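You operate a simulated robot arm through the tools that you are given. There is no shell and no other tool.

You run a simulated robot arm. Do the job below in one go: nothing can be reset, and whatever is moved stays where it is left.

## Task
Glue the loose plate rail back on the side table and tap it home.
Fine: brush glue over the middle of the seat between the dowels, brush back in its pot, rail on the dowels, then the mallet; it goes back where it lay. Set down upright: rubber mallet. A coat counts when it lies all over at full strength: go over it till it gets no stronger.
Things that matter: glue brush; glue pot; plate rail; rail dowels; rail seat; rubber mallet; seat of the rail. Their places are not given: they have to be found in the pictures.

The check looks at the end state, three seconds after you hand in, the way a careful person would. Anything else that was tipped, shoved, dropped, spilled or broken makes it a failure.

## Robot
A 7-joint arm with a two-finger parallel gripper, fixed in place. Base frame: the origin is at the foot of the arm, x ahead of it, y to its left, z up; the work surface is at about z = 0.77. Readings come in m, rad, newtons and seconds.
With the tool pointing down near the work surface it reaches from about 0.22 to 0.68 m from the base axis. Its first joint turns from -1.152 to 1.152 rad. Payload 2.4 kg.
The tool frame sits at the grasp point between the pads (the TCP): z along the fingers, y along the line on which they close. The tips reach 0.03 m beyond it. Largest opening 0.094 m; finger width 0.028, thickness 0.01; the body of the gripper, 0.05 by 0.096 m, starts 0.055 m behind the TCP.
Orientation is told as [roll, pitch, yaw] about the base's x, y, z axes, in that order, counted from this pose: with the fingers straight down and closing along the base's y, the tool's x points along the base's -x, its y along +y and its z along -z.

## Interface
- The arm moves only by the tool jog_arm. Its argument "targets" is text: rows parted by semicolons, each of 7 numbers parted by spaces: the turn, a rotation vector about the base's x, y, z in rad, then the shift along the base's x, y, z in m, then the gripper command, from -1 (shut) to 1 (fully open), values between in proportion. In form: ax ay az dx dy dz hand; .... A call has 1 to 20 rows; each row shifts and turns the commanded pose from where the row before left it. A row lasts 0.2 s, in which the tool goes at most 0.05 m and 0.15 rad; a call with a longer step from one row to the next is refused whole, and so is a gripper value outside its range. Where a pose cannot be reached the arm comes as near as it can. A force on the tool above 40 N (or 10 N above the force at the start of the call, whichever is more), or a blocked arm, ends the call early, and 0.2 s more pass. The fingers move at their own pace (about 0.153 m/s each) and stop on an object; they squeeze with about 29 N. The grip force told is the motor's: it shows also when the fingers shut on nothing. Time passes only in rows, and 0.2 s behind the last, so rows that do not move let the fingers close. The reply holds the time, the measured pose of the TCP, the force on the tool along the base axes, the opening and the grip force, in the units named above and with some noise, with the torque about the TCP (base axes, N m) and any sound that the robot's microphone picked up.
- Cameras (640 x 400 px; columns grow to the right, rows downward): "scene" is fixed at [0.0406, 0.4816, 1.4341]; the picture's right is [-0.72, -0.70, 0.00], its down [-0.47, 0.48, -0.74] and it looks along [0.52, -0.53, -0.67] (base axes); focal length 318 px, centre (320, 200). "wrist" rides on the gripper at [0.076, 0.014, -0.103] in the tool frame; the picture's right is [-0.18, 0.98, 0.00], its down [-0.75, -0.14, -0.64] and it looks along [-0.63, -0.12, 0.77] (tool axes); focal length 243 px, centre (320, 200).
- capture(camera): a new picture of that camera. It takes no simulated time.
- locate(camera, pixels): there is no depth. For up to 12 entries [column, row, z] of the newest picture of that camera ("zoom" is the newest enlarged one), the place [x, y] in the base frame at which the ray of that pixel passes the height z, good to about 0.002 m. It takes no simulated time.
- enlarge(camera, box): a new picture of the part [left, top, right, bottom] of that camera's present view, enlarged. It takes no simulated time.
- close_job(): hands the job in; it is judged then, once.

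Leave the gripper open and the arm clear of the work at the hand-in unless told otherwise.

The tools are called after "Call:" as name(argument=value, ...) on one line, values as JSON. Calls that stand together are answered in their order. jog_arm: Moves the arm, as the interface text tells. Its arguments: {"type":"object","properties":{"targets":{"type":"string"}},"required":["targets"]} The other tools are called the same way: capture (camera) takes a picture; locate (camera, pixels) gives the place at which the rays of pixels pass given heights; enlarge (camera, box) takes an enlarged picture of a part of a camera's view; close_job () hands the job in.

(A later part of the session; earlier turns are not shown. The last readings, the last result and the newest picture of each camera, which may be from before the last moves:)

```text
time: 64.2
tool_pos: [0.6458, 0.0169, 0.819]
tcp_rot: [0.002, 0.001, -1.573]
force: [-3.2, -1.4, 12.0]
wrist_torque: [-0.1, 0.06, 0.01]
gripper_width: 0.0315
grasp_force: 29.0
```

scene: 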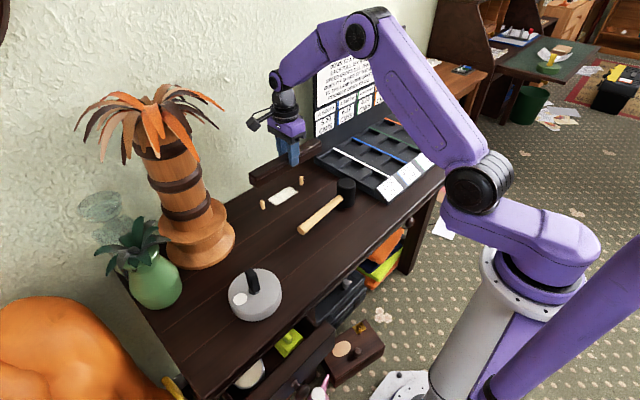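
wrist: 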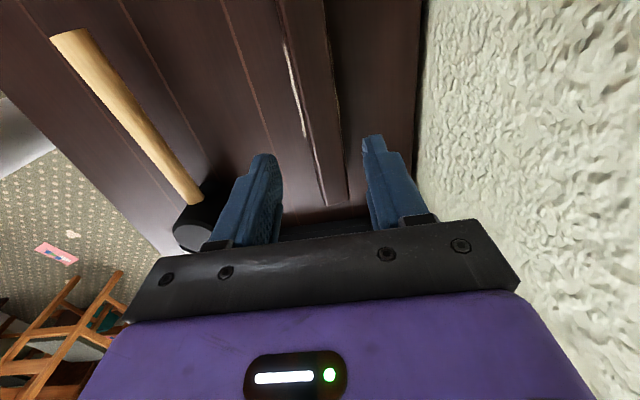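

The lateral force is gone. I'll press a bit more, staying below 40 N.

Call:
jog_arm(targets="0 0 0 -0.0005 0 -0.0015 -1; 0 0 0 0 0 0 -1; 0 0 0 0 0 0 -1")

Call:
jog_arm(targets="0 0 0 0 0 -0.001 -1; 0 0 0 0 0 0 -1; 0 0 0 0 0 0 -1")

Call:
enlarge(camera="scene", box=[235, 140, 331, 220])

```text
time: 65.0
tool_pos: [0.6461, 0.0158, 0.82]
tcp_rot: [0.004, 0.0, -1.574]
force: [-2.2, -1.5, 24.1]
wrist_torque: [-0.08, 0.07, 0.02]
gripper_width: 0.0316
grasp_force: 29.4
```

```text
time: 65.8
tool_pos: [0.645, 0.0165, 0.8182]
tcp_rot: [0.005, -0.002, -1.572]
force: [1.6, -2.8, 27.8]
wrist_torque: [-0.1, 0.01, -0.01]
gripper_width: 0.0314
grasp_force: 29.5
```

```text
5.00 times, centred on (283, 180) of scene
```

zoom: 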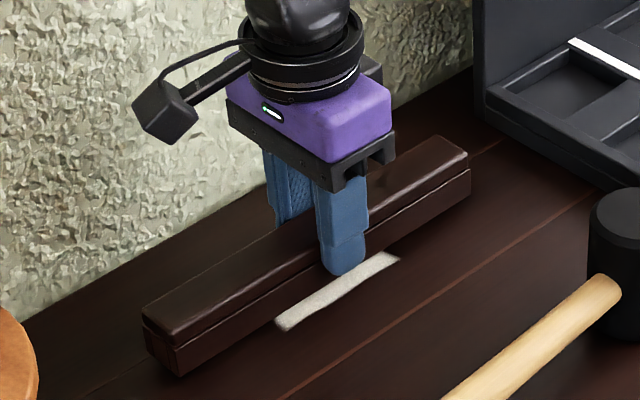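

The lateral force is near zero at 28 N down. I'll relax only slightly, open in place, then rise and look.

Call:
jog_arm(targets="0 0 0 0 0 0.002 -1; 0 0 0 0 0 0 -1; 0 0 0 0 0 0 -0.1; 0 0 0 0 0 0 0.2; 0 0 0 0 0 0 0.2")

Call:
enlarge(camera="scene", box=[235, 140, 331, 220])

```text
time: 67.0
tool_pos: [0.6437, 0.017, 0.8161]
tcp_rot: [-0.002, 0.0, -1.57]
force: [0.2, -0.1, -0.3]
wrist_torque: [0.0, -0.01, 0.0]
gripper_width: 0.0563
grasp_force: 0.1
```

```text
5.00 times, centred on (283, 180) of scene
```

zoom: 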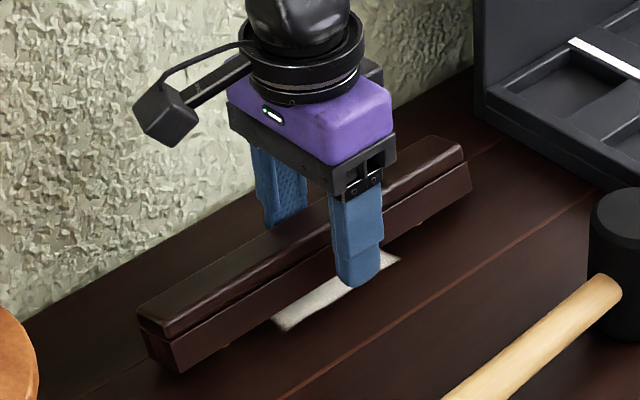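

Released, it leans back by itself again: the holes have slack until it's driven home, and it stays on the dowels. Now the mallet. I'll rise, move toward the head near (0.485, -0.09), and look.

Call:
jog_arm(targets="0 0 0 0 0 0.03 0.2; 0 0 0 0 0 0.04 0.2; 0 0 0 0 0 0.04 0.4; 0 0 0 0 0 0.03 0.6; 0 0 0 -0.04 -0.02 0 0.8; 0 0 0 -0.04 -0.03 0 1; 0 0 0 -0.04 -0.03 0 1; 0 0 0 -0.04 -0.03 0 1; 0 0 0 0 0 0 1")

Call:
capture(camera="wrist")

Call:
capture(camera="scene")

Call:
enlarge(camera="scene", box=[235, 140, 375, 245])

```text
time: 69.0
tool_pos: [0.4848, -0.0915, 0.9566]
tcp_rot: [0.001, 0.001, -1.571]
force: [0.7, 0.1, 0.5]
wrist_torque: [0.02, -0.04, 0.0]
gripper_width: 0.0938
grasp_force: 0.0
```

```text
taken
```

wrist: 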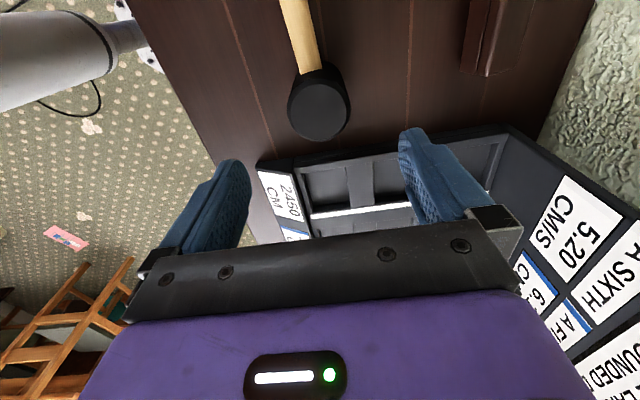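

```text
taken
```

scene: 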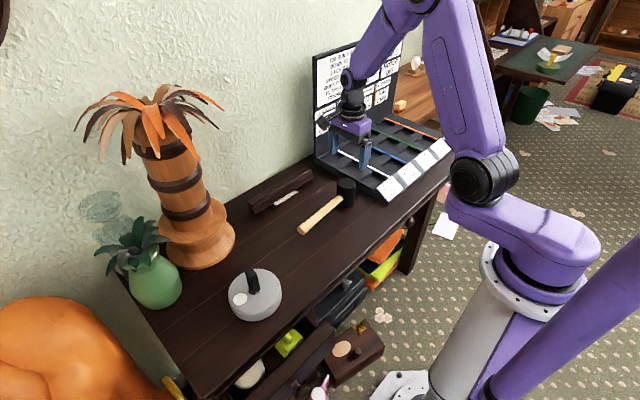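

```text
3.81 times, centred on (305, 192) of scene
```

zoom: 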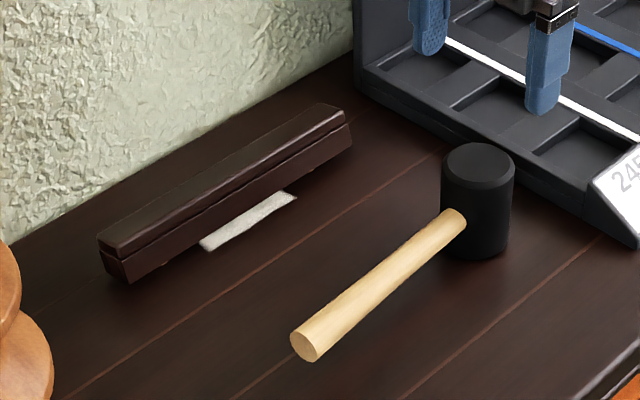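

I'll triangulate the mallet head's top centre and width.

Call:
locate(camera="zoom", pixels=[[478, 168, 0.83], [478, 168, 0.84], [478, 168, 0.85], [441, 170, 0.84], [515, 170, 0.84], [477, 256, 0.77], [452, 220, 0.8], [307, 345, 0.8], [307, 345, 0.79]])

Call:
enlarge(camera="wrist", box=[260, 40, 380, 160])

```text
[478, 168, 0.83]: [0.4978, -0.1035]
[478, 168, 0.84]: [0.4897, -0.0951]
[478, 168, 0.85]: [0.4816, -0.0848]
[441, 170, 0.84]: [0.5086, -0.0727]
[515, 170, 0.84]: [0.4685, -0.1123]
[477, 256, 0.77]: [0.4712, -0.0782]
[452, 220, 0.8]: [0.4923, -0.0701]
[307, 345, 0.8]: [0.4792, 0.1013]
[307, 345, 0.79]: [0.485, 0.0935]
```

```text
3.33 times, centred on (320, 100) of wrist
```

zoom: 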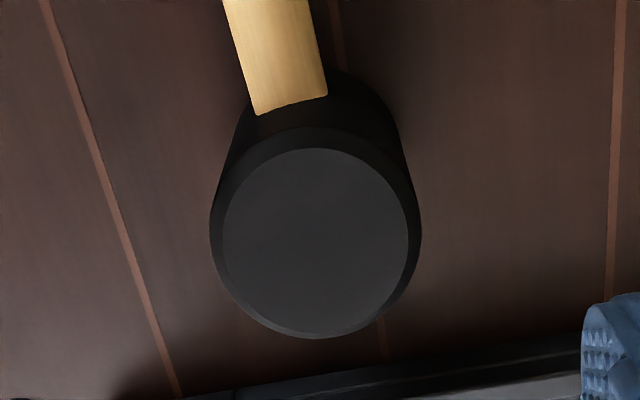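

I'll locate the top circle from this view.

Call:
locate(camera="zoom", pixels=[[315, 238, 0.83], [315, 238, 0.84], [315, 238, 0.85], [222, 238, 0.84], [408, 238, 0.84], [315, 149, 0.84], [315, 333, 0.84], [212, 225, 0.835], [421, 225, 0.835], [265, 20, 0.81], [292, 108, 0.81]])

```text
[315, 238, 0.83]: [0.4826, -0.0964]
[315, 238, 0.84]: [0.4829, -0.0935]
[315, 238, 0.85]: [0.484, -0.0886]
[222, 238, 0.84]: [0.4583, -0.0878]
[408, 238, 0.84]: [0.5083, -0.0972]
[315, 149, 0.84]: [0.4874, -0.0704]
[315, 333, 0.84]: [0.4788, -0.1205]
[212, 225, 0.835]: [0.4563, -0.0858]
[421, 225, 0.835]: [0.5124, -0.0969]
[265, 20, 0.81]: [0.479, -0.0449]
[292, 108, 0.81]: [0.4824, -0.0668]
```

The mallet head is centred at about (0.4845, -0.091), top z≈0.845, diameter about 0.057, so it fits between the fingers. I'll grip the head itself, with the handle leaving sideways, for a straight, torque-free tap. Descending now to z≈0.818.

Call:
jog_arm(targets="0 0 0 -0.0005 0.0005 -0.04 1; 0 0 0 0 0 -0.04 1; 0 0 0 0 0 -0.03 1; 0 0 0 0 0 -0.018 1; 0 0 0 0 0 -0.01 1; 0 0 0 0 0 0 1")

Call:
enlarge(camera="scene", box=[275, 130, 395, 245])

Call:
capture(camera="wrist")

```text
time: 70.4
tool_pos: [0.4841, -0.0943, 0.8188]
tcp_rot: [-0.001, 0.001, -1.572]
force: [-0.1, -1.1, 0.0]
wrist_torque: [-0.05, 0.0, 0.03]
gripper_width: 0.0942
grasp_force: 0.1
```

```text
3.48 times, centred on (335, 188) of scene
```

zoom: 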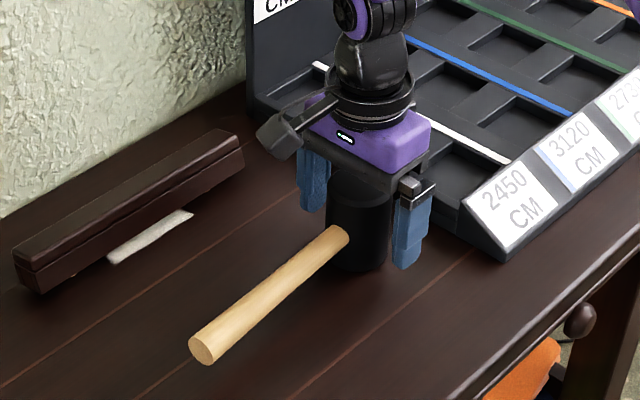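

```text
taken
```

wrist: 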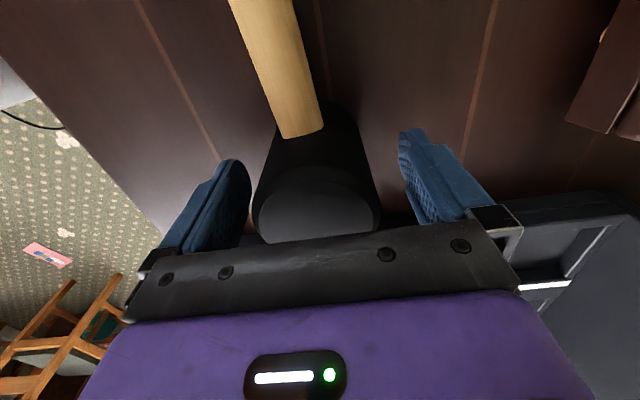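

The fingers straddle the head. I'll nudge +2 mm in y and close.

Call:
jog_arm(targets="0 0 0 0 0.002 0 1; 0 0 0 0 0 0 0.4; 0 0 0 0 0 0 -1; 0 0 0 0 0 0 -1; 0 0 0 0 0 0 -1")

Call:
jog_arm(targets="0 0 0 0 0 0.03 -1; 0 0 0 0 0 0.03 -1; 0 0 0 0 0 0.03 -1; 0 0 0 0 0 0 -1")

Call:
enlarge(camera="scene", box=[275, 110, 395, 245])

```text
time: 71.6
tool_pos: [0.4835, -0.0913, 0.8191]
tcp_rot: [0.001, -0.001, -1.571]
force: [-2.2, 1.7, 0.7]
wrist_torque: [-0.06, 0.11, -0.07]
gripper_width: 0.0553
grasp_force: 29.6
```

```text
time: 72.6
tool_pos: [0.4839, -0.09, 0.9133]
tcp_rot: [0.0, 0.0, -1.57]
force: [0.3, 0.3, -4.1]
wrist_torque: [-0.02, 0.01, -0.02]
gripper_width: 0.0553
grasp_force: 29.1
```

```text
2.96 times, centred on (335, 178) of scene
```

zoom: 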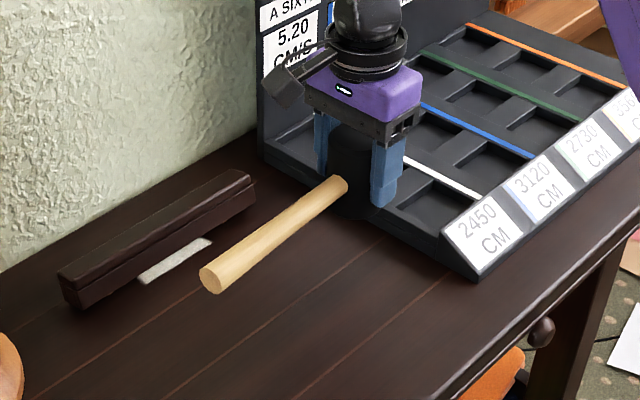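

The mallet is held firmly (gripped at 0.0553 m). I'll raise it and turn +π/2 so the handle points toward the robot, keeping it away from the palm.

Call:
jog_arm(targets="0 0 0.1428 0 0.005 0.02 -1; 0 0 0.1428 0 0.01 0.02 -1; 0 0 0.1428 0 0.01 0 -1; 0 0 0.1428 0 0.01 0 -1; 0 0 0.1428 0 0.01 0 -1; 0 0 0.1428 0 0.01 0 -1; 0 0 0.1428 0 0.01 0 -1; 0 0 0.1428 0 0.01 0 -1; 0 0 0.1428 0 0.01 0 -1; 0 0 0.1428 0 0.01 0 -1; 0 0 0.1428 0 0.015 0 -1; 0 0 0 0 0 0 -1")

Call:
capture(camera="scene")

Call:
capture(camera="wrist")

```text
time: 75.2
tool_pos: [0.4859, 0.0189, 0.9485]
tcp_rot: [0.0, 0.001, 0.002]
force: [-0.1, -1.1, -3.9]
wrist_torque: [-0.02, 0.0, 0.02]
gripper_width: 0.0553
grasp_force: 28.9
```

```text
taken
```

scene: 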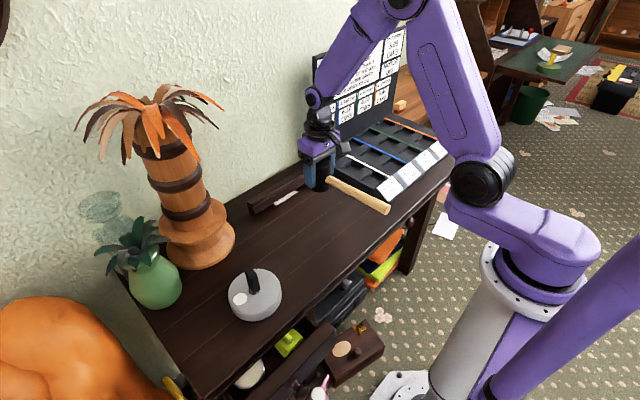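

```text
taken
```

wrist: 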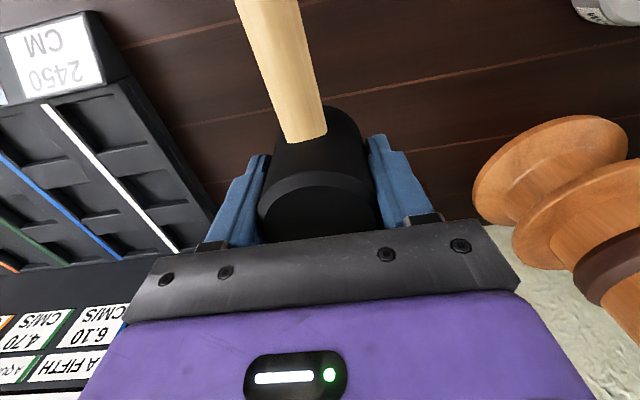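

I'll move over the rail middle and lower until the head face is about 1–2 cm above the rail.

Call:
jog_arm(targets="0 0 0 0.04 0 0 -1; 0 0 0 0.04 0 0 -1; 0 0 0 0.04 0 0 -1; 0 0 0 0.04 0 0 -1; 0 0 0 0 0 -0.03 -1; 0 0 0 0 0 -0.03 -1; 0 0 0 0 0 -0.01 -1; 0 0 0 0 0 0 -1")

Call:
enlarge(camera="scene", box=[235, 130, 345, 220])

```text
time: 77.0
tool_pos: [0.6451, 0.0191, 0.88]
tcp_rot: [0.0, 0.0, -0.002]
force: [0.8, -0.3, -3.7]
wrist_torque: [0.02, -0.03, -0.01]
gripper_width: 0.0552
grasp_force: 28.9
```

```text
4.44 times, centred on (290, 175) of scene
```

zoom: 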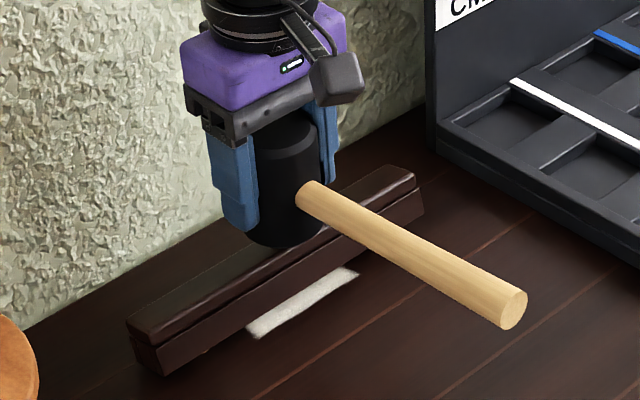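

The head is over the middle. I'll press gently first so the raised front edge levels out, stepping down to contact.

Call:
jog_arm(targets="0 0 0 0 0 -0.008 -1; 0 0 0 0 0 -0.004 -1; 0 0 0 0 0 -0.003 -1; 0 0 0 0 0 0 -1")

Call:
jog_arm(targets="0 0 0 0 0 -0.002 -1; 0 0 0 0 0 -0.002 -1; 0 0 0 0 0 0 -1")

Call:
enlarge(camera="scene", box=[235, 130, 345, 220])

```text
time: 78.0
tool_pos: [0.6425, 0.0199, 0.8652]
tcp_rot: [0.001, -0.003, 0.0]
force: [-4.1, 1.1, 9.2]
wrist_torque: [0.06, 0.31, 0.02]
gripper_width: 0.055
grasp_force: 29.1
```

```text
time: 78.8
tool_pos: [0.6431, 0.021, 0.8626]
tcp_rot: [-0.001, 0.0, -0.001]
force: [-11.7, 2.0, 23.6]
wrist_torque: [0.3, 0.69, 0.11]
gripper_width: 0.0554
grasp_force: 29.0
```

```text
4.44 times, centred on (290, 175) of scene
```

zoom: 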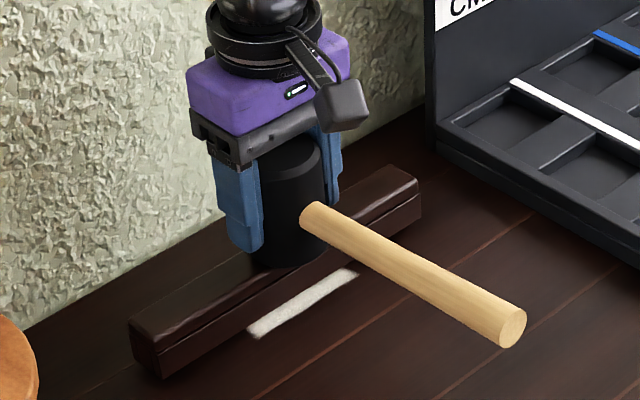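

Pressing levels the rail. Now a tap: raise 25 mm, strike down fast, and see.

Call:
jog_arm(targets="0 0 0 0.001 0 0.025 -1; 0 0 0 0 0 0 -1; 0 0 0 0 0 -0.028 -1; 0 0 0 0 0 0 -1")

Call:
enlarge(camera="scene", box=[235, 130, 345, 220])

```text
time: 79.8
tool_pos: [0.6469, 0.0185, 0.858]
tcp_rot: [0.0, -0.003, -0.001]
force: [-9.5, -0.4, 23.3]
wrist_torque: [0.24, 0.58, 0.03]
gripper_width: 0.0551
grasp_force: 28.9
```

```text
4.44 times, centred on (290, 175) of scene
```

zoom: 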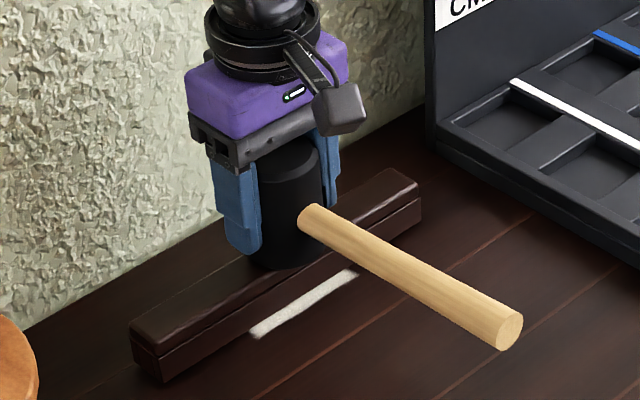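

The rail moved down about 4 mm. More taps follow, rising 30 mm and striking a bit deeper each time.

Call:
jog_arm(targets="0 0 0 0 0 0.03 -1; 0 0 0 0 0 0 -1; 0 0 0 0 0 -0.033 -1; 0 0 0 0 0 0 -1")

Call:
jog_arm(targets="0 0 0 0 0 0.03 -1; 0 0 0 0 0 0 -1; 0 0 0 0 0 -0.033 -1; 0 0 0 0 0 0 -1")

Call:
enlarge(camera="scene", box=[235, 130, 345, 220])

```text
time: 80.8
tool_pos: [0.6458, 0.0201, 0.8573]
tcp_rot: [0.0, 0.0, -0.001]
force: [-0.1, -0.4, -3.9]
wrist_torque: [0.04, 0.01, 0.0]
gripper_width: 0.0551
grasp_force: 28.9
```

```text
time: 81.8
tool_pos: [0.6455, 0.0181, 0.8529]
tcp_rot: [0.0, -0.002, -0.001]
force: [-5.0, 0.9, 10.8]
wrist_torque: [0.38, 0.06, 0.12]
gripper_width: 0.0554
grasp_force: 28.5
```

```text
4.44 times, centred on (290, 175) of scene
```

zoom: 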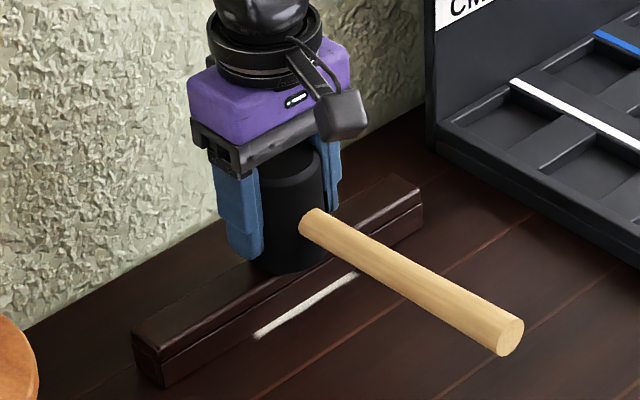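

The rail keeps going down. I'll continue with two more taps.

Call:
jog_arm(targets="0 0 0 0 0 0.03 -1; 0 0 0 0 0 0 -1; 0 0 0 0 0 -0.033 -1; 0 0 0 0 0 0 -1")

Call:
jog_arm(targets="0 0 0 0 0 0.03 -1; 0 0 0 0 0 0 -1; 0 0 0 0 0 -0.032 -1; 0 0 0 0 0 0 -1")

Call:
enlarge(camera="scene", box=[235, 130, 345, 220])

```text
time: 82.8
tool_pos: [0.6466, 0.0173, 0.8525]
tcp_rot: [-0.001, -0.004, 0.001]
force: [-11.6, 0.4, 29.2]
wrist_torque: [0.1, 0.49, 0.12]
gripper_width: 0.0557
grasp_force: 28.8
```

```text
time: 83.8
tool_pos: [0.6472, 0.022, 0.8524]
tcp_rot: [-0.001, -0.002, -0.002]
force: [-8.9, -1.2, 28.4]
wrist_torque: [-0.23, 0.41, -0.01]
gripper_width: 0.0548
grasp_force: 29.2
```

```text
4.44 times, centred on (290, 175) of scene
```

zoom: 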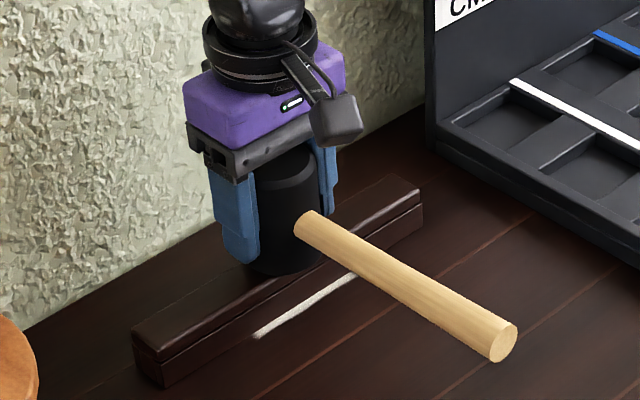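

It's not advancing further. I'll lift the mallet and move back a little to inspect the rail.

Call:
jog_arm(targets="0 0 0 0 0 0.03 -1; 0 0 0 0 0 0.04 -1; 0 0 0 -0.04 0 0 -1; 0 0 0 -0.04 -0.02 0 -1; 0 0 0 -0.04 -0.02 0 -1; 0 0 0 0 0 0 -1")

Call:
enlarge(camera="scene", box=[235, 150, 331, 230])

Call:
enlarge(camera="scene", box=[240, 180, 290, 220])

Call:
enlarge(camera="scene", box=[280, 150, 330, 190])

Call:
capture(camera="wrist")

```text
time: 85.2
tool_pos: [0.5277, -0.0219, 0.9171]
tcp_rot: [-0.001, -0.001, 0.001]
force: [1.1, 0.6, -4.9]
wrist_torque: [-0.01, -0.03, 0.01]
gripper_width: 0.055
grasp_force: 28.9
```

```text
5.00 times, centred on (283, 190) of scene
```

zoom: 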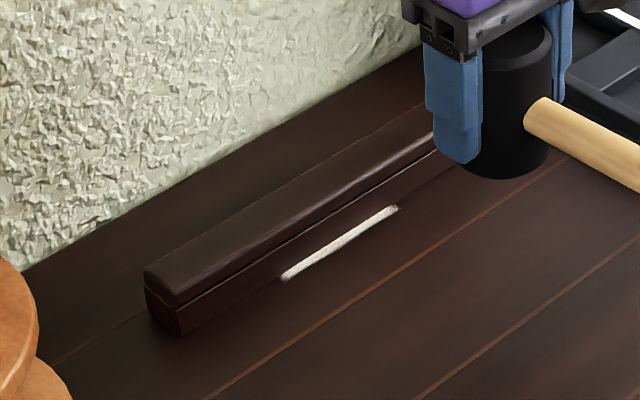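

```text
10.00 times, centred on (265, 200) of scene
```

zoom: 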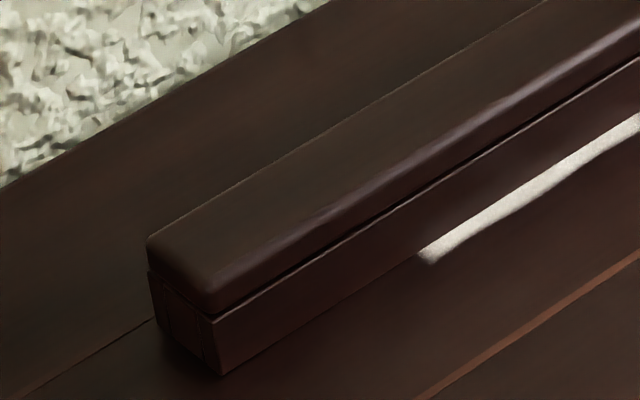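

```text
10.00 times, centred on (305, 170) of scene
```

zoom: 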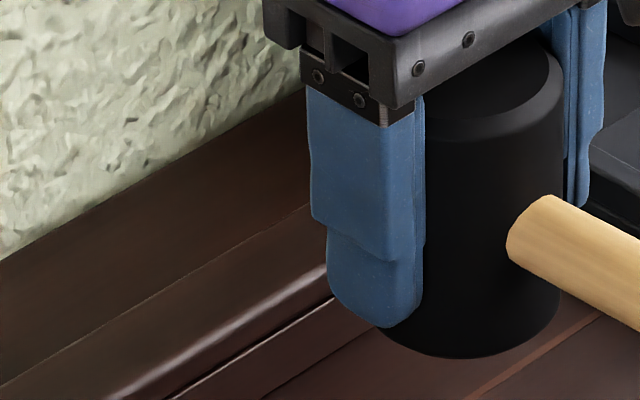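

```text
taken
```

wrist: 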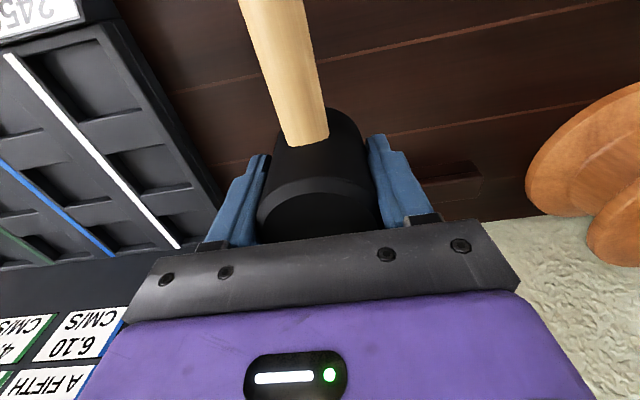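

I'll check whether the rail is down flat by locating its near-end corners at seated heights.

Call:
locate(camera="scene", pixels=[[255.2, 217.5, 0.77], [255.2, 217.5, 0.773], [255.2, 217.5, 0.776], [254.3, 211, 0.8], [254.3, 211, 0.805], [247.8, 204, 0.8], [247.8, 204, 0.805], [249, 214.5, 0.77]])

```text
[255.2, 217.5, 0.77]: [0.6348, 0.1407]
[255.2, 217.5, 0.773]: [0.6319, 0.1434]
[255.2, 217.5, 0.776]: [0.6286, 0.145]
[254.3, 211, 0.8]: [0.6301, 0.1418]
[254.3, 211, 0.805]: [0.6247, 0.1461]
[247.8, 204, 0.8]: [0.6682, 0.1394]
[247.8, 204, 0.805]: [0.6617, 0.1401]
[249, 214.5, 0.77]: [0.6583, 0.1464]
```

The near end looks down at the seat (corner at z≈0.77 gives y≈0.140, as expected). I'll carry the mallet back toward its place, turning it back, so the rail's far end can be seen too.

Call:
jog_arm(targets="0 0 -0.1428 -0.004 -0.006 0.005 -1; 0 0 -0.1428 -0.004 -0.006 0.005 -1; 0 0 -0.1428 -0.004 -0.006 0.005 -1; 0 0 -0.1428 -0.004 -0.006 0.005 -1; 0 0 -0.1428 -0.004 -0.006 0.005 -1; 0 0 -0.1428 -0.004 -0.006 0.005 -1; 0 0 -0.1428 -0.004 -0.006 0 -1; 0 0 -0.1428 -0.004 -0.006 0 -1; 0 0 -0.1428 -0.004 -0.006 0 -1; 0 0 -0.1428 -0.004 -0.006 0 -1; 0 0 -0.1428 -0.004 -0.009 0 -1; 0 0 0 0 0 0 -1")

Call:
enlarge(camera="scene", box=[235, 140, 331, 220])

Call:
enlarge(camera="scene", box=[280, 155, 330, 195])

Call:
capture(camera="wrist")

```text
time: 87.8
tool_pos: [0.4816, -0.0911, 0.9471]
tcp_rot: [0.0, -0.002, -1.574]
force: [0.3, 0.0, -4.9]
wrist_torque: [-0.04, 0.0, 0.01]
gripper_width: 0.055
grasp_force: 28.8
```

```text
5.00 times, centred on (283, 180) of scene
```

zoom: 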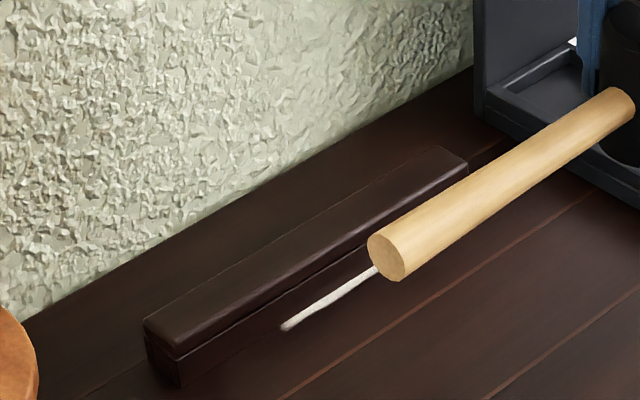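

```text
10.00 times, centred on (305, 175) of scene
```

zoom: 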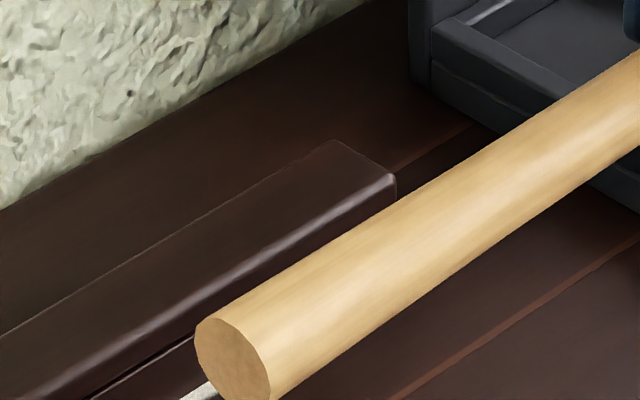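

```text
taken
```

wrist: 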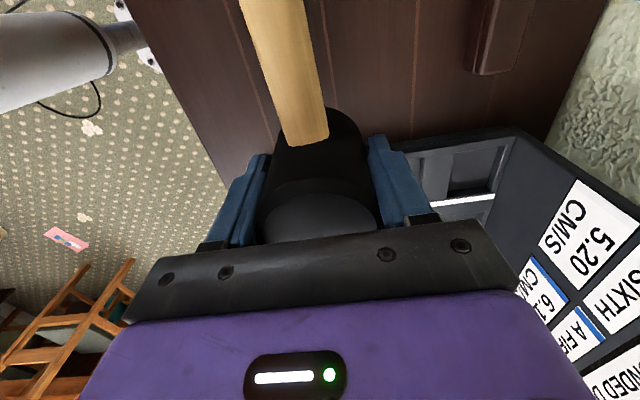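

I'll check both ends' top corners for equal height.

Call:
locate(camera="scene", pixels=[[312.6, 173, 0.8], [312.6, 173, 0.805], [312.6, 173, 0.81], [306.5, 169, 0.8], [306.5, 169, 0.805], [254.6, 211.6, 0.8], [254.6, 211.6, 0.805], [247.6, 204.4, 0.8]])

Call:
locate(camera="wrist", pixels=[[471, 73, 0.8], [502, 73, 0.8], [471, 73, 0.805]])

Call:
enlarge(camera="wrist", box=[430, 0, 550, 100])

```text
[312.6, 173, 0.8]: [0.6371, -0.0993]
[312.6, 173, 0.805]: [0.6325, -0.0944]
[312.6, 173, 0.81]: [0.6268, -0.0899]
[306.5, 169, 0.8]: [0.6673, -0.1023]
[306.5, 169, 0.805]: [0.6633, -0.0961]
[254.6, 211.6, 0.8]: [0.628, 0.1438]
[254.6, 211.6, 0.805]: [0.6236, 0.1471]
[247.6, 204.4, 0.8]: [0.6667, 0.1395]
```

```text
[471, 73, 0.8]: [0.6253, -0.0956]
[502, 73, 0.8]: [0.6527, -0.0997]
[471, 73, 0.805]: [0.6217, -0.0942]
```

```text
4.00 times, centred on (490, 50) of wrist
```

zoom: 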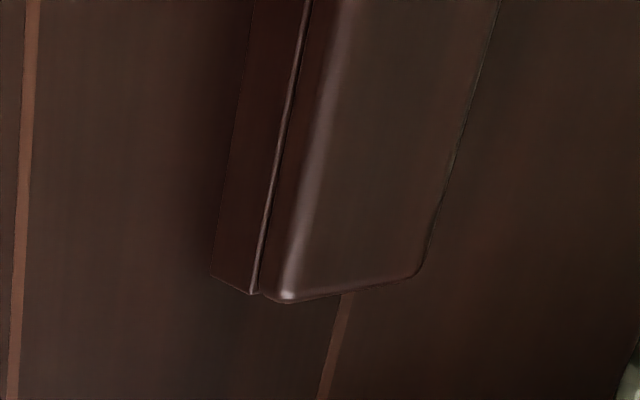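

I'll check the bottom front corner from the wrist camera too.

Call:
locate(camera="zoom", pixels=[[212, 277, 0.77], [212, 277, 0.775], [212, 277, 0.78], [252, 293, 0.785], [285, 300, 0.8], [415, 275, 0.8], [245, 60, 0.77], [228, 170, 0.77]])

```text
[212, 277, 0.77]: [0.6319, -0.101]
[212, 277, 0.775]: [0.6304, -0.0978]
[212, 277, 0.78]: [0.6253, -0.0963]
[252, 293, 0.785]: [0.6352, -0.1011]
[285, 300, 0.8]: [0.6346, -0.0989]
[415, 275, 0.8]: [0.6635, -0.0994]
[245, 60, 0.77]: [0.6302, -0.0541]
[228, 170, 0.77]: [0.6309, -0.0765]
```

Both ends look down on the seat. To be sure, I'll give a couple more taps directly near each dowel and compare the contact heights. I'm turning back to handle-toward-robot and moving over y≈-0.04.

Call:
jog_arm(targets="0 0 0.1428 0.004 0.005 0 -1; 0 0 0.1428 0.004 0.005 0 -1; 0 0 0.1428 0.004 0.005 0 -1; 0 0 0.1428 0.004 0.005 0 -1; 0 0 0.1428 0.004 0.005 0 -1; 0 0 0.1428 0.004 0.005 0 -1; 0 0 0.1428 0.004 0.005 0 -1; 0 0 0.1428 0.004 0.005 0 -1; 0 0 0.1428 0.004 0.005 0 -1; 0 0 0.1428 0.004 0.005 0 -1; 0 0 0.1428 0.004 0.001 0 -1; 0 0 0 0.04 0 0 -1; 0 0 0 0.04 0 0 -1; 0 0 0 0.039 0 0 -1; 0 0 0 0 0 -0.03 -1; 0 0 0 0 0 -0.025 -1; 0 0 0 0 0 0 -1")

Call:
enlarge(camera="scene", box=[245, 130, 355, 220])

```text
time: 91.4
tool_pos: [0.6465, -0.0366, 0.8918]
tcp_rot: [-0.002, 0.0, -0.001]
force: [0.3, 0.1, -4.0]
wrist_torque: [-0.02, -0.03, 0.0]
gripper_width: 0.0548
grasp_force: 29.6
```

```text
4.44 times, centred on (300, 175) of scene
```

zoom: 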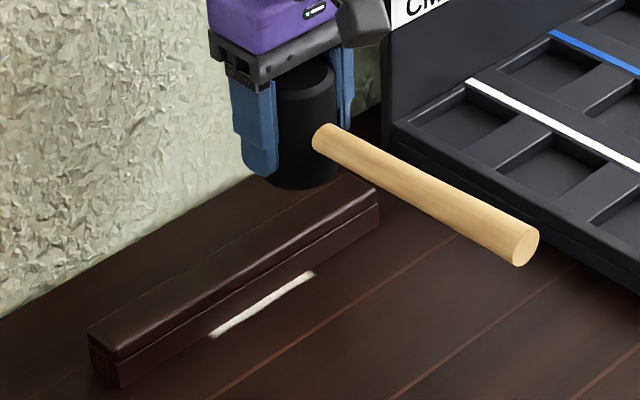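

Strike near the -y dowel: a 40 mm drop in one row.

Call:
jog_arm(targets="0 0 0 0 0 -0.042 -1; 0 0 0 0 0 0 -1")

Call:
jog_arm(targets="0 0 0 0 0 0.04 -1; 0 0 0 0 0 0 -1; 0 0 0 0 0 -0.042 -1; 0 0 0 0 0 0 -1")

Call:
jog_arm(targets="0 0 0 0 0 0.042 -1; 0 0 0 0 0.04 0 -1; 0 0 0 0 0.04 0 -1; 0 0 0 0 0.025 0 -1; 0 0 0 0 0 0 -1")

Call:
capture(camera="scene")

```text
time: 92.0
tool_pos: [0.645, -0.0385, 0.8509]
tcp_rot: [0.001, -0.002, 0.0]
force: [-11.9, 1.8, 23.5]
wrist_torque: [0.08, 0.57, 0.05]
gripper_width: 0.0548
grasp_force: 28.6
```

```text
time: 93.0
tool_pos: [0.645, -0.0402, 0.8497]
tcp_rot: [0.0, -0.003, -0.001]
force: [-10.8, 1.8, 25.7]
wrist_torque: [0.07, 0.55, 0.07]
gripper_width: 0.0548
grasp_force: 29.1
```

```text
time: 94.2
tool_pos: [0.643, 0.0653, 0.8911]
tcp_rot: [0.0, 0.0, -0.001]
force: [-0.1, 0.1, -4.2]
wrist_torque: [-0.01, -0.05, -0.01]
gripper_width: 0.0547
grasp_force: 29.2
```

```text
taken
```

scene: 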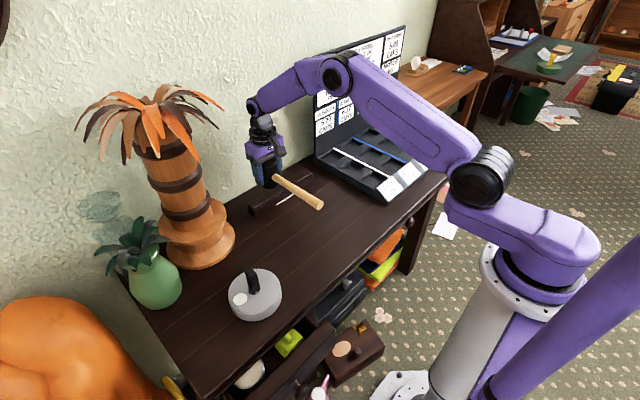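

The same at this end, about 0.850. Now strike near the +y dowel.

Call:
jog_arm(targets="0 0 0 0.001 0 -0.042 -1; 0 0 0 0 0 0 -1")

Call:
jog_arm(targets="0 0 0 0 0 0.04 -1; 0 0 0 0 0 0 -1; 0 0 0 0 0 -0.042 -1; 0 0 0 0 0 0 -1")

Call:
enlarge(camera="scene", box=[235, 130, 345, 220])

```text
time: 94.8
tool_pos: [0.6438, 0.066, 0.851]
tcp_rot: [0.001, -0.002, -0.001]
force: [-4.0, -0.5, 9.5]
wrist_torque: [-0.07, 0.14, 0.0]
gripper_width: 0.0546
grasp_force: 29.0
```

```text
time: 95.8
tool_pos: [0.6462, 0.069, 0.8499]
tcp_rot: [-0.001, -0.003, -0.003]
force: [-9.4, -1.3, 28.8]
wrist_torque: [-0.1, 0.46, 0.05]
gripper_width: 0.0549
grasp_force: 29.0
```

```text
4.44 times, centred on (290, 175) of scene
```

zoom: 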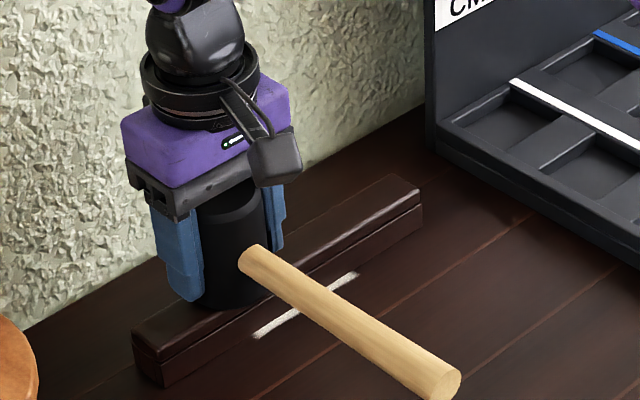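

Both ends stop at the same height, about 0.850: the rail is home and level. Now I'll return the mallet by lifting, backing off, and turning back to yaw -π/2 over its place.

Call:
jog_arm(targets="0 0 0 0 0 0.04 -1; 0 0 0 0 0 0.045 -1; 0 0 0 -0.04 -0.03 0.01 -1; 0 0 0 -0.04 -0.03 0 -1; 0 0 -0.1428 -0.01 -0.01 0 -1; 0 0 -0.1428 -0.01 -0.01 0 -1; 0 0 -0.1428 -0.01 -0.01 0 -1; 0 0 -0.1428 -0.01 -0.01 0 -1; 0 0 -0.1428 -0.01 -0.01 0 -1; 0 0 -0.1428 -0.01 -0.01 0 -1; 0 0 -0.1428 -0.005 -0.01 0 -1; 0 0 -0.1428 -0.005 -0.01 0 -1; 0 0 -0.1428 -0.005 -0.01 0 -1; 0 0 -0.1428 -0.005 -0.007 0 -1; 0 0 -0.1428 -0.002 -0.003 0 -1; 0 0 0 0 0 0 -1")

Call:
capture(camera="wrist")

Call:
enlarge(camera="scene", box=[245, 110, 395, 245])

```text
refused: row 3 steps farther than a row can; nothing moved
```

```text
taken
```

wrist: 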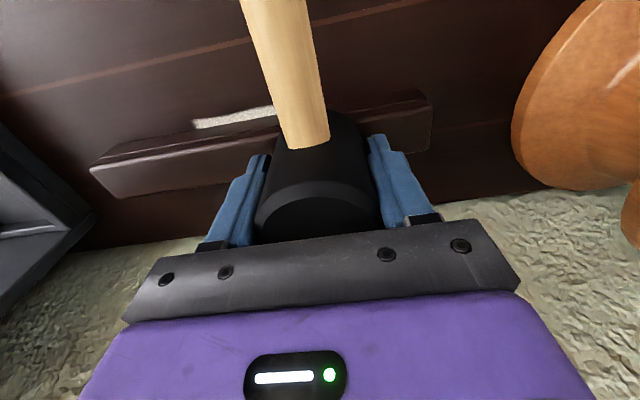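

```text
2.96 times, centred on (320, 178) of scene
```

zoom: 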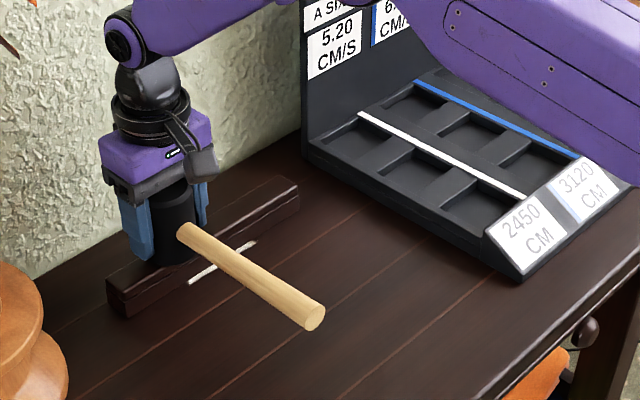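

The refusal was only an over-long diagonal step. I'll repeat with smaller steps.

Call:
jog_arm(targets="0 0 0 0 0 0.04 -1; 0 0 0 0 0 0.045 -1; 0 0 0 -0.03 -0.03 0.01 -1; 0 0 0 -0.03 -0.03 0 -1; 0 0 0 -0.03 -0.03 0 -1; 0 0 -0.1428 -0.0066 -0.0063 0 -1; 0 0 -0.1428 -0.0066 -0.0063 0 -1; 0 0 -0.1428 -0.0066 -0.0063 0 -1; 0 0 -0.1428 -0.0066 -0.0063 0 -1; 0 0 -0.1428 -0.0066 -0.0063 0 -1; 0 0 -0.1428 -0.0066 -0.0063 0 -1; 0 0 -0.1428 -0.0066 -0.0063 0 -1; 0 0 -0.1428 -0.0066 -0.0063 0 -1; 0 0 -0.1428 -0.0066 -0.0063 0 -1; 0 0 -0.1428 -0.0066 -0.0063 0 -1; 0 0 -0.1428 -0.0066 -0.0063 0 -1; 0 0 0 0 0 0 -1")

Call:
capture(camera="wrist")

Call:
enlarge(camera="scene", box=[245, 110, 395, 245])

```text
time: 99.4
tool_pos: [0.4832, -0.0935, 0.9416]
tcp_rot: [-0.001, 0.001, -1.575]
force: [-0.4, -0.6, -4.0]
wrist_torque: [0.01, 0.01, 0.03]
gripper_width: 0.0547
grasp_force: 29.6
```

```text
taken
```

wrist: 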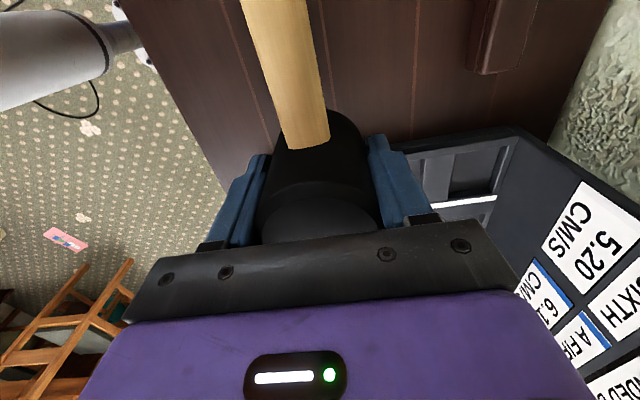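

```text
2.96 times, centred on (320, 178) of scene
```

zoom: 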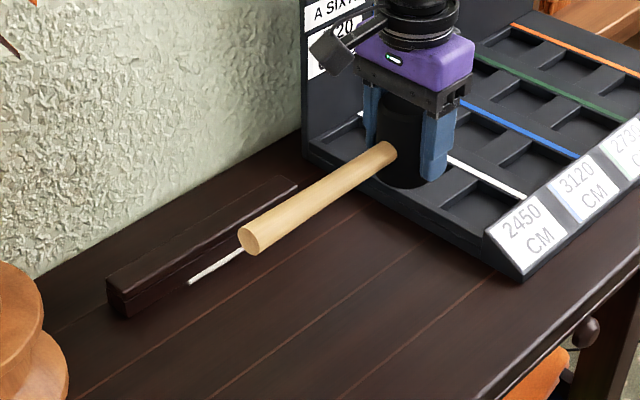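

The mallet is over its place with the handle along +y. I'll lower toward the table, slowing near contact.

Call:
jog_arm(targets="0 0 0 0.0005 0.002 -0.04 -1; 0 0 0 0 0 -0.04 -1; 0 0 0 0 0 -0.025 -1; 0 0 0 0 0 -0.008 -1; 0 0 0 0 0 -0.003 -1; 0 0 0 0 0 0 -1")

Call:
enlarge(camera="scene", box=[275, 130, 395, 245])

```text
time: 100.8
tool_pos: [0.485, -0.0912, 0.8254]
tcp_rot: [0.0, 0.001, -1.573]
force: [0.0, -1.0, -4.4]
wrist_torque: [0.0, -0.01, 0.04]
gripper_width: 0.0552
grasp_force: 29.3
```

```text
3.48 times, centred on (335, 188) of scene
```

zoom: 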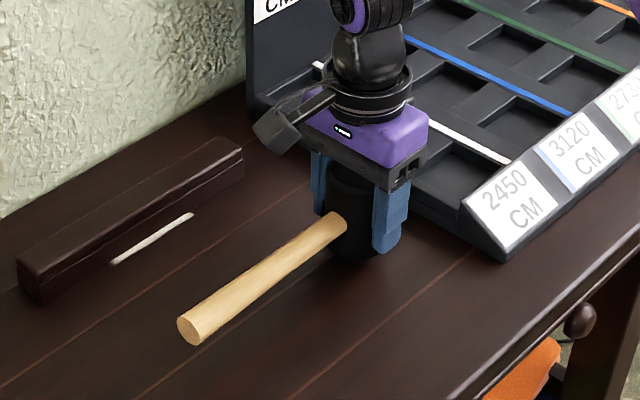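

Still hanging about 6 mm up. I'll lower in small steps until the weight comes off.

Call:
jog_arm(targets="0 0 0 0 0 -0.003 -1; 0 0 0 0 0 -0.002 -1; 0 0 0 0 0 0 -1")

Call:
jog_arm(targets="0 0 0 0 0 -0.0015 -1; 0 0 0 0 0 0 -1")

Call:
jog_arm(targets="0 0 0 0 0 -0.0015 -1; 0 0 0 0 0 0 -1")

```text
time: 101.6
tool_pos: [0.4854, -0.0917, 0.8208]
tcp_rot: [0.001, 0.002, -1.571]
force: [0.8, 0.2, -3.9]
wrist_torque: [-0.01, -0.01, 0.01]
gripper_width: 0.0547
grasp_force: 28.8
```

```text
time: 102.2
tool_pos: [0.4849, -0.0905, 0.818]
tcp_rot: [0.0, 0.001, -1.57]
force: [0.0, -0.3, -4.9]
wrist_torque: [0.0, 0.03, 0.02]
gripper_width: 0.0549
grasp_force: 29.0
```

```text
time: 102.8
tool_pos: [0.4846, -0.0907, 0.8174]
tcp_rot: [-0.001, 0.0, -1.571]
force: [-0.7, 0.7, -3.5]
wrist_torque: [-0.01, 0.02, 0.01]
gripper_width: 0.0549
grasp_force: 29.1
```

No contact yet. I'll continue down.

Call:
jog_arm(targets="0 0 0 0 0 -0.001 -1; 0 0 0 0 0 0 -1")

Call:
jog_arm(targets="0 0 0 0 0 -0.001 -1; 0 0 0 0 0 0 -1")

Call:
enlarge(camera="scene", box=[275, 130, 395, 245])

```text
time: 103.4
tool_pos: [0.4846, -0.0903, 0.8171]
tcp_rot: [0.001, 0.001, -1.57]
force: [-0.8, -0.5, -3.0]
wrist_torque: [-0.05, -0.03, -0.01]
gripper_width: 0.055
grasp_force: 28.8
```

```text
time: 104.0
tool_pos: [0.4836, -0.0891, 0.8149]
tcp_rot: [0.001, 0.0, -1.572]
force: [0.3, -0.5, -4.2]
wrist_torque: [-0.02, 0.01, 0.01]
gripper_width: 0.0549
grasp_force: 28.8
```

```text
3.48 times, centred on (335, 188) of scene
```

zoom: 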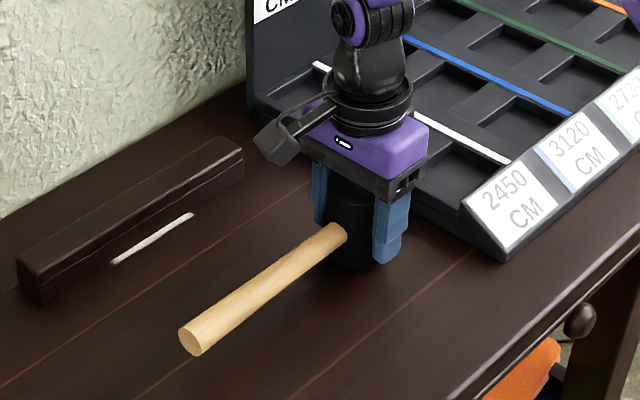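

The head has slid up slightly in the grip, and the handle end appears turned compared with before (zoom (190,340) now versus (203,350) originally). I'll quantify that.

Call:
locate(camera="scene", pixels=[[297.6, 228.2, 0.8], [301.4, 231.1, 0.797], [301.4, 231.1, 0.8], [297.6, 228.2, 0.803]])

Call:
enlarge(camera="scene", box=[285, 190, 360, 240])

```text
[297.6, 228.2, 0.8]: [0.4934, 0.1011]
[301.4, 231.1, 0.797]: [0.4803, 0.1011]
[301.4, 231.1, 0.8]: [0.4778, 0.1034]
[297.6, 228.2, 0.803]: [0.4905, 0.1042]
```

```text
8.00 times, centred on (322, 215) of scene
```

zoom: 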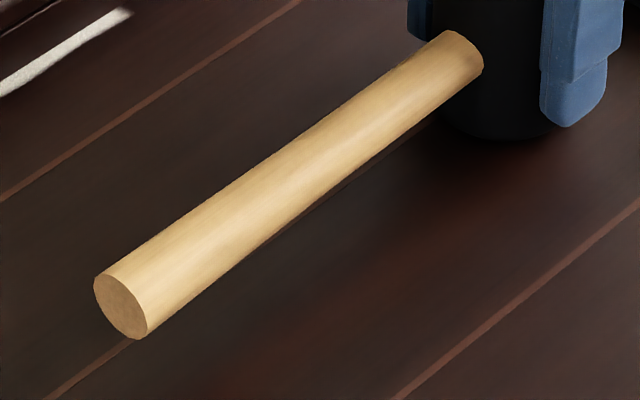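

The handle end is about 12.5 mm too far in +x, roughly 0.065 rad. I'll turn +0.065 rad while still hanging, then lower to contact.

Call:
jog_arm(targets="0 0 0.065 0 -0.001 0 -1; 0 0 0 0 0 0 -1")

Call:
jog_arm(targets="0 0 0 0 0 -0.001 -1; 0 0 0 0 0 0 -1")

Call:
enlarge(camera="scene", box=[275, 130, 395, 245])

```text
time: 104.6
tool_pos: [0.4846, -0.0917, 0.8155]
tcp_rot: [0.0, 0.0, -1.506]
force: [0.1, -0.9, -4.7]
wrist_torque: [-0.01, 0.05, -0.01]
gripper_width: 0.0549
grasp_force: 28.2
```

```text
time: 105.2
tool_pos: [0.4825, -0.0925, 0.8142]
tcp_rot: [-0.002, 0.0, -1.506]
force: [0.4, 0.3, -3.9]
wrist_torque: [0.0, 0.0, -0.01]
gripper_width: 0.0547
grasp_force: 29.4
```

```text
3.48 times, centred on (335, 188) of scene
```

zoom: 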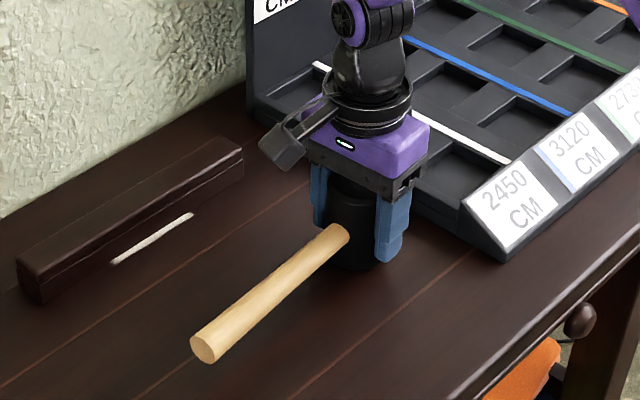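

The handle end now matches its original picture position. I'll continue lowering to contact. The TCP height at contact will also tell me how far the head slid in the grip, which I need to judge the rail height.

Call:
jog_arm(targets="0 0 0 0 0 -0.001 -1; 0 0 0 0 0 0 -1; 0 0 0 0 0 0 -1")

Call:
jog_arm(targets="0 0 0 0 0 -0.001 -1; 0 0 0 0 0 0 -1; 0 0 0 0 0 0 -1")

Call:
jog_arm(targets="0 0 0 0 0 -0.001 -1; 0 0 0 0 0 0 -1; 0 0 0 0 0 0 -1")

```text
time: 106.0
tool_pos: [0.4848, -0.0914, 0.8149]
tcp_rot: [-0.001, 0.0, -1.507]
force: [0.0, -0.3, -4.6]
wrist_torque: [-0.04, 0.0, 0.01]
gripper_width: 0.0549
grasp_force: 28.4
```

```text
time: 106.8
tool_pos: [0.4839, -0.0923, 0.8134]
tcp_rot: [0.001, 0.0, -1.507]
force: [-6.1, 2.3, 15.6]
wrist_torque: [-0.39, 0.17, -0.12]
gripper_width: 0.055
grasp_force: 29.0
```

```text
time: 107.6
tool_pos: [0.4843, -0.0914, 0.8122]
tcp_rot: [0.0, -0.002, -1.507]
force: [-3.2, 6.0, 27.5]
wrist_torque: [0.02, 0.35, 0.05]
gripper_width: 0.055
grasp_force: 28.8
```

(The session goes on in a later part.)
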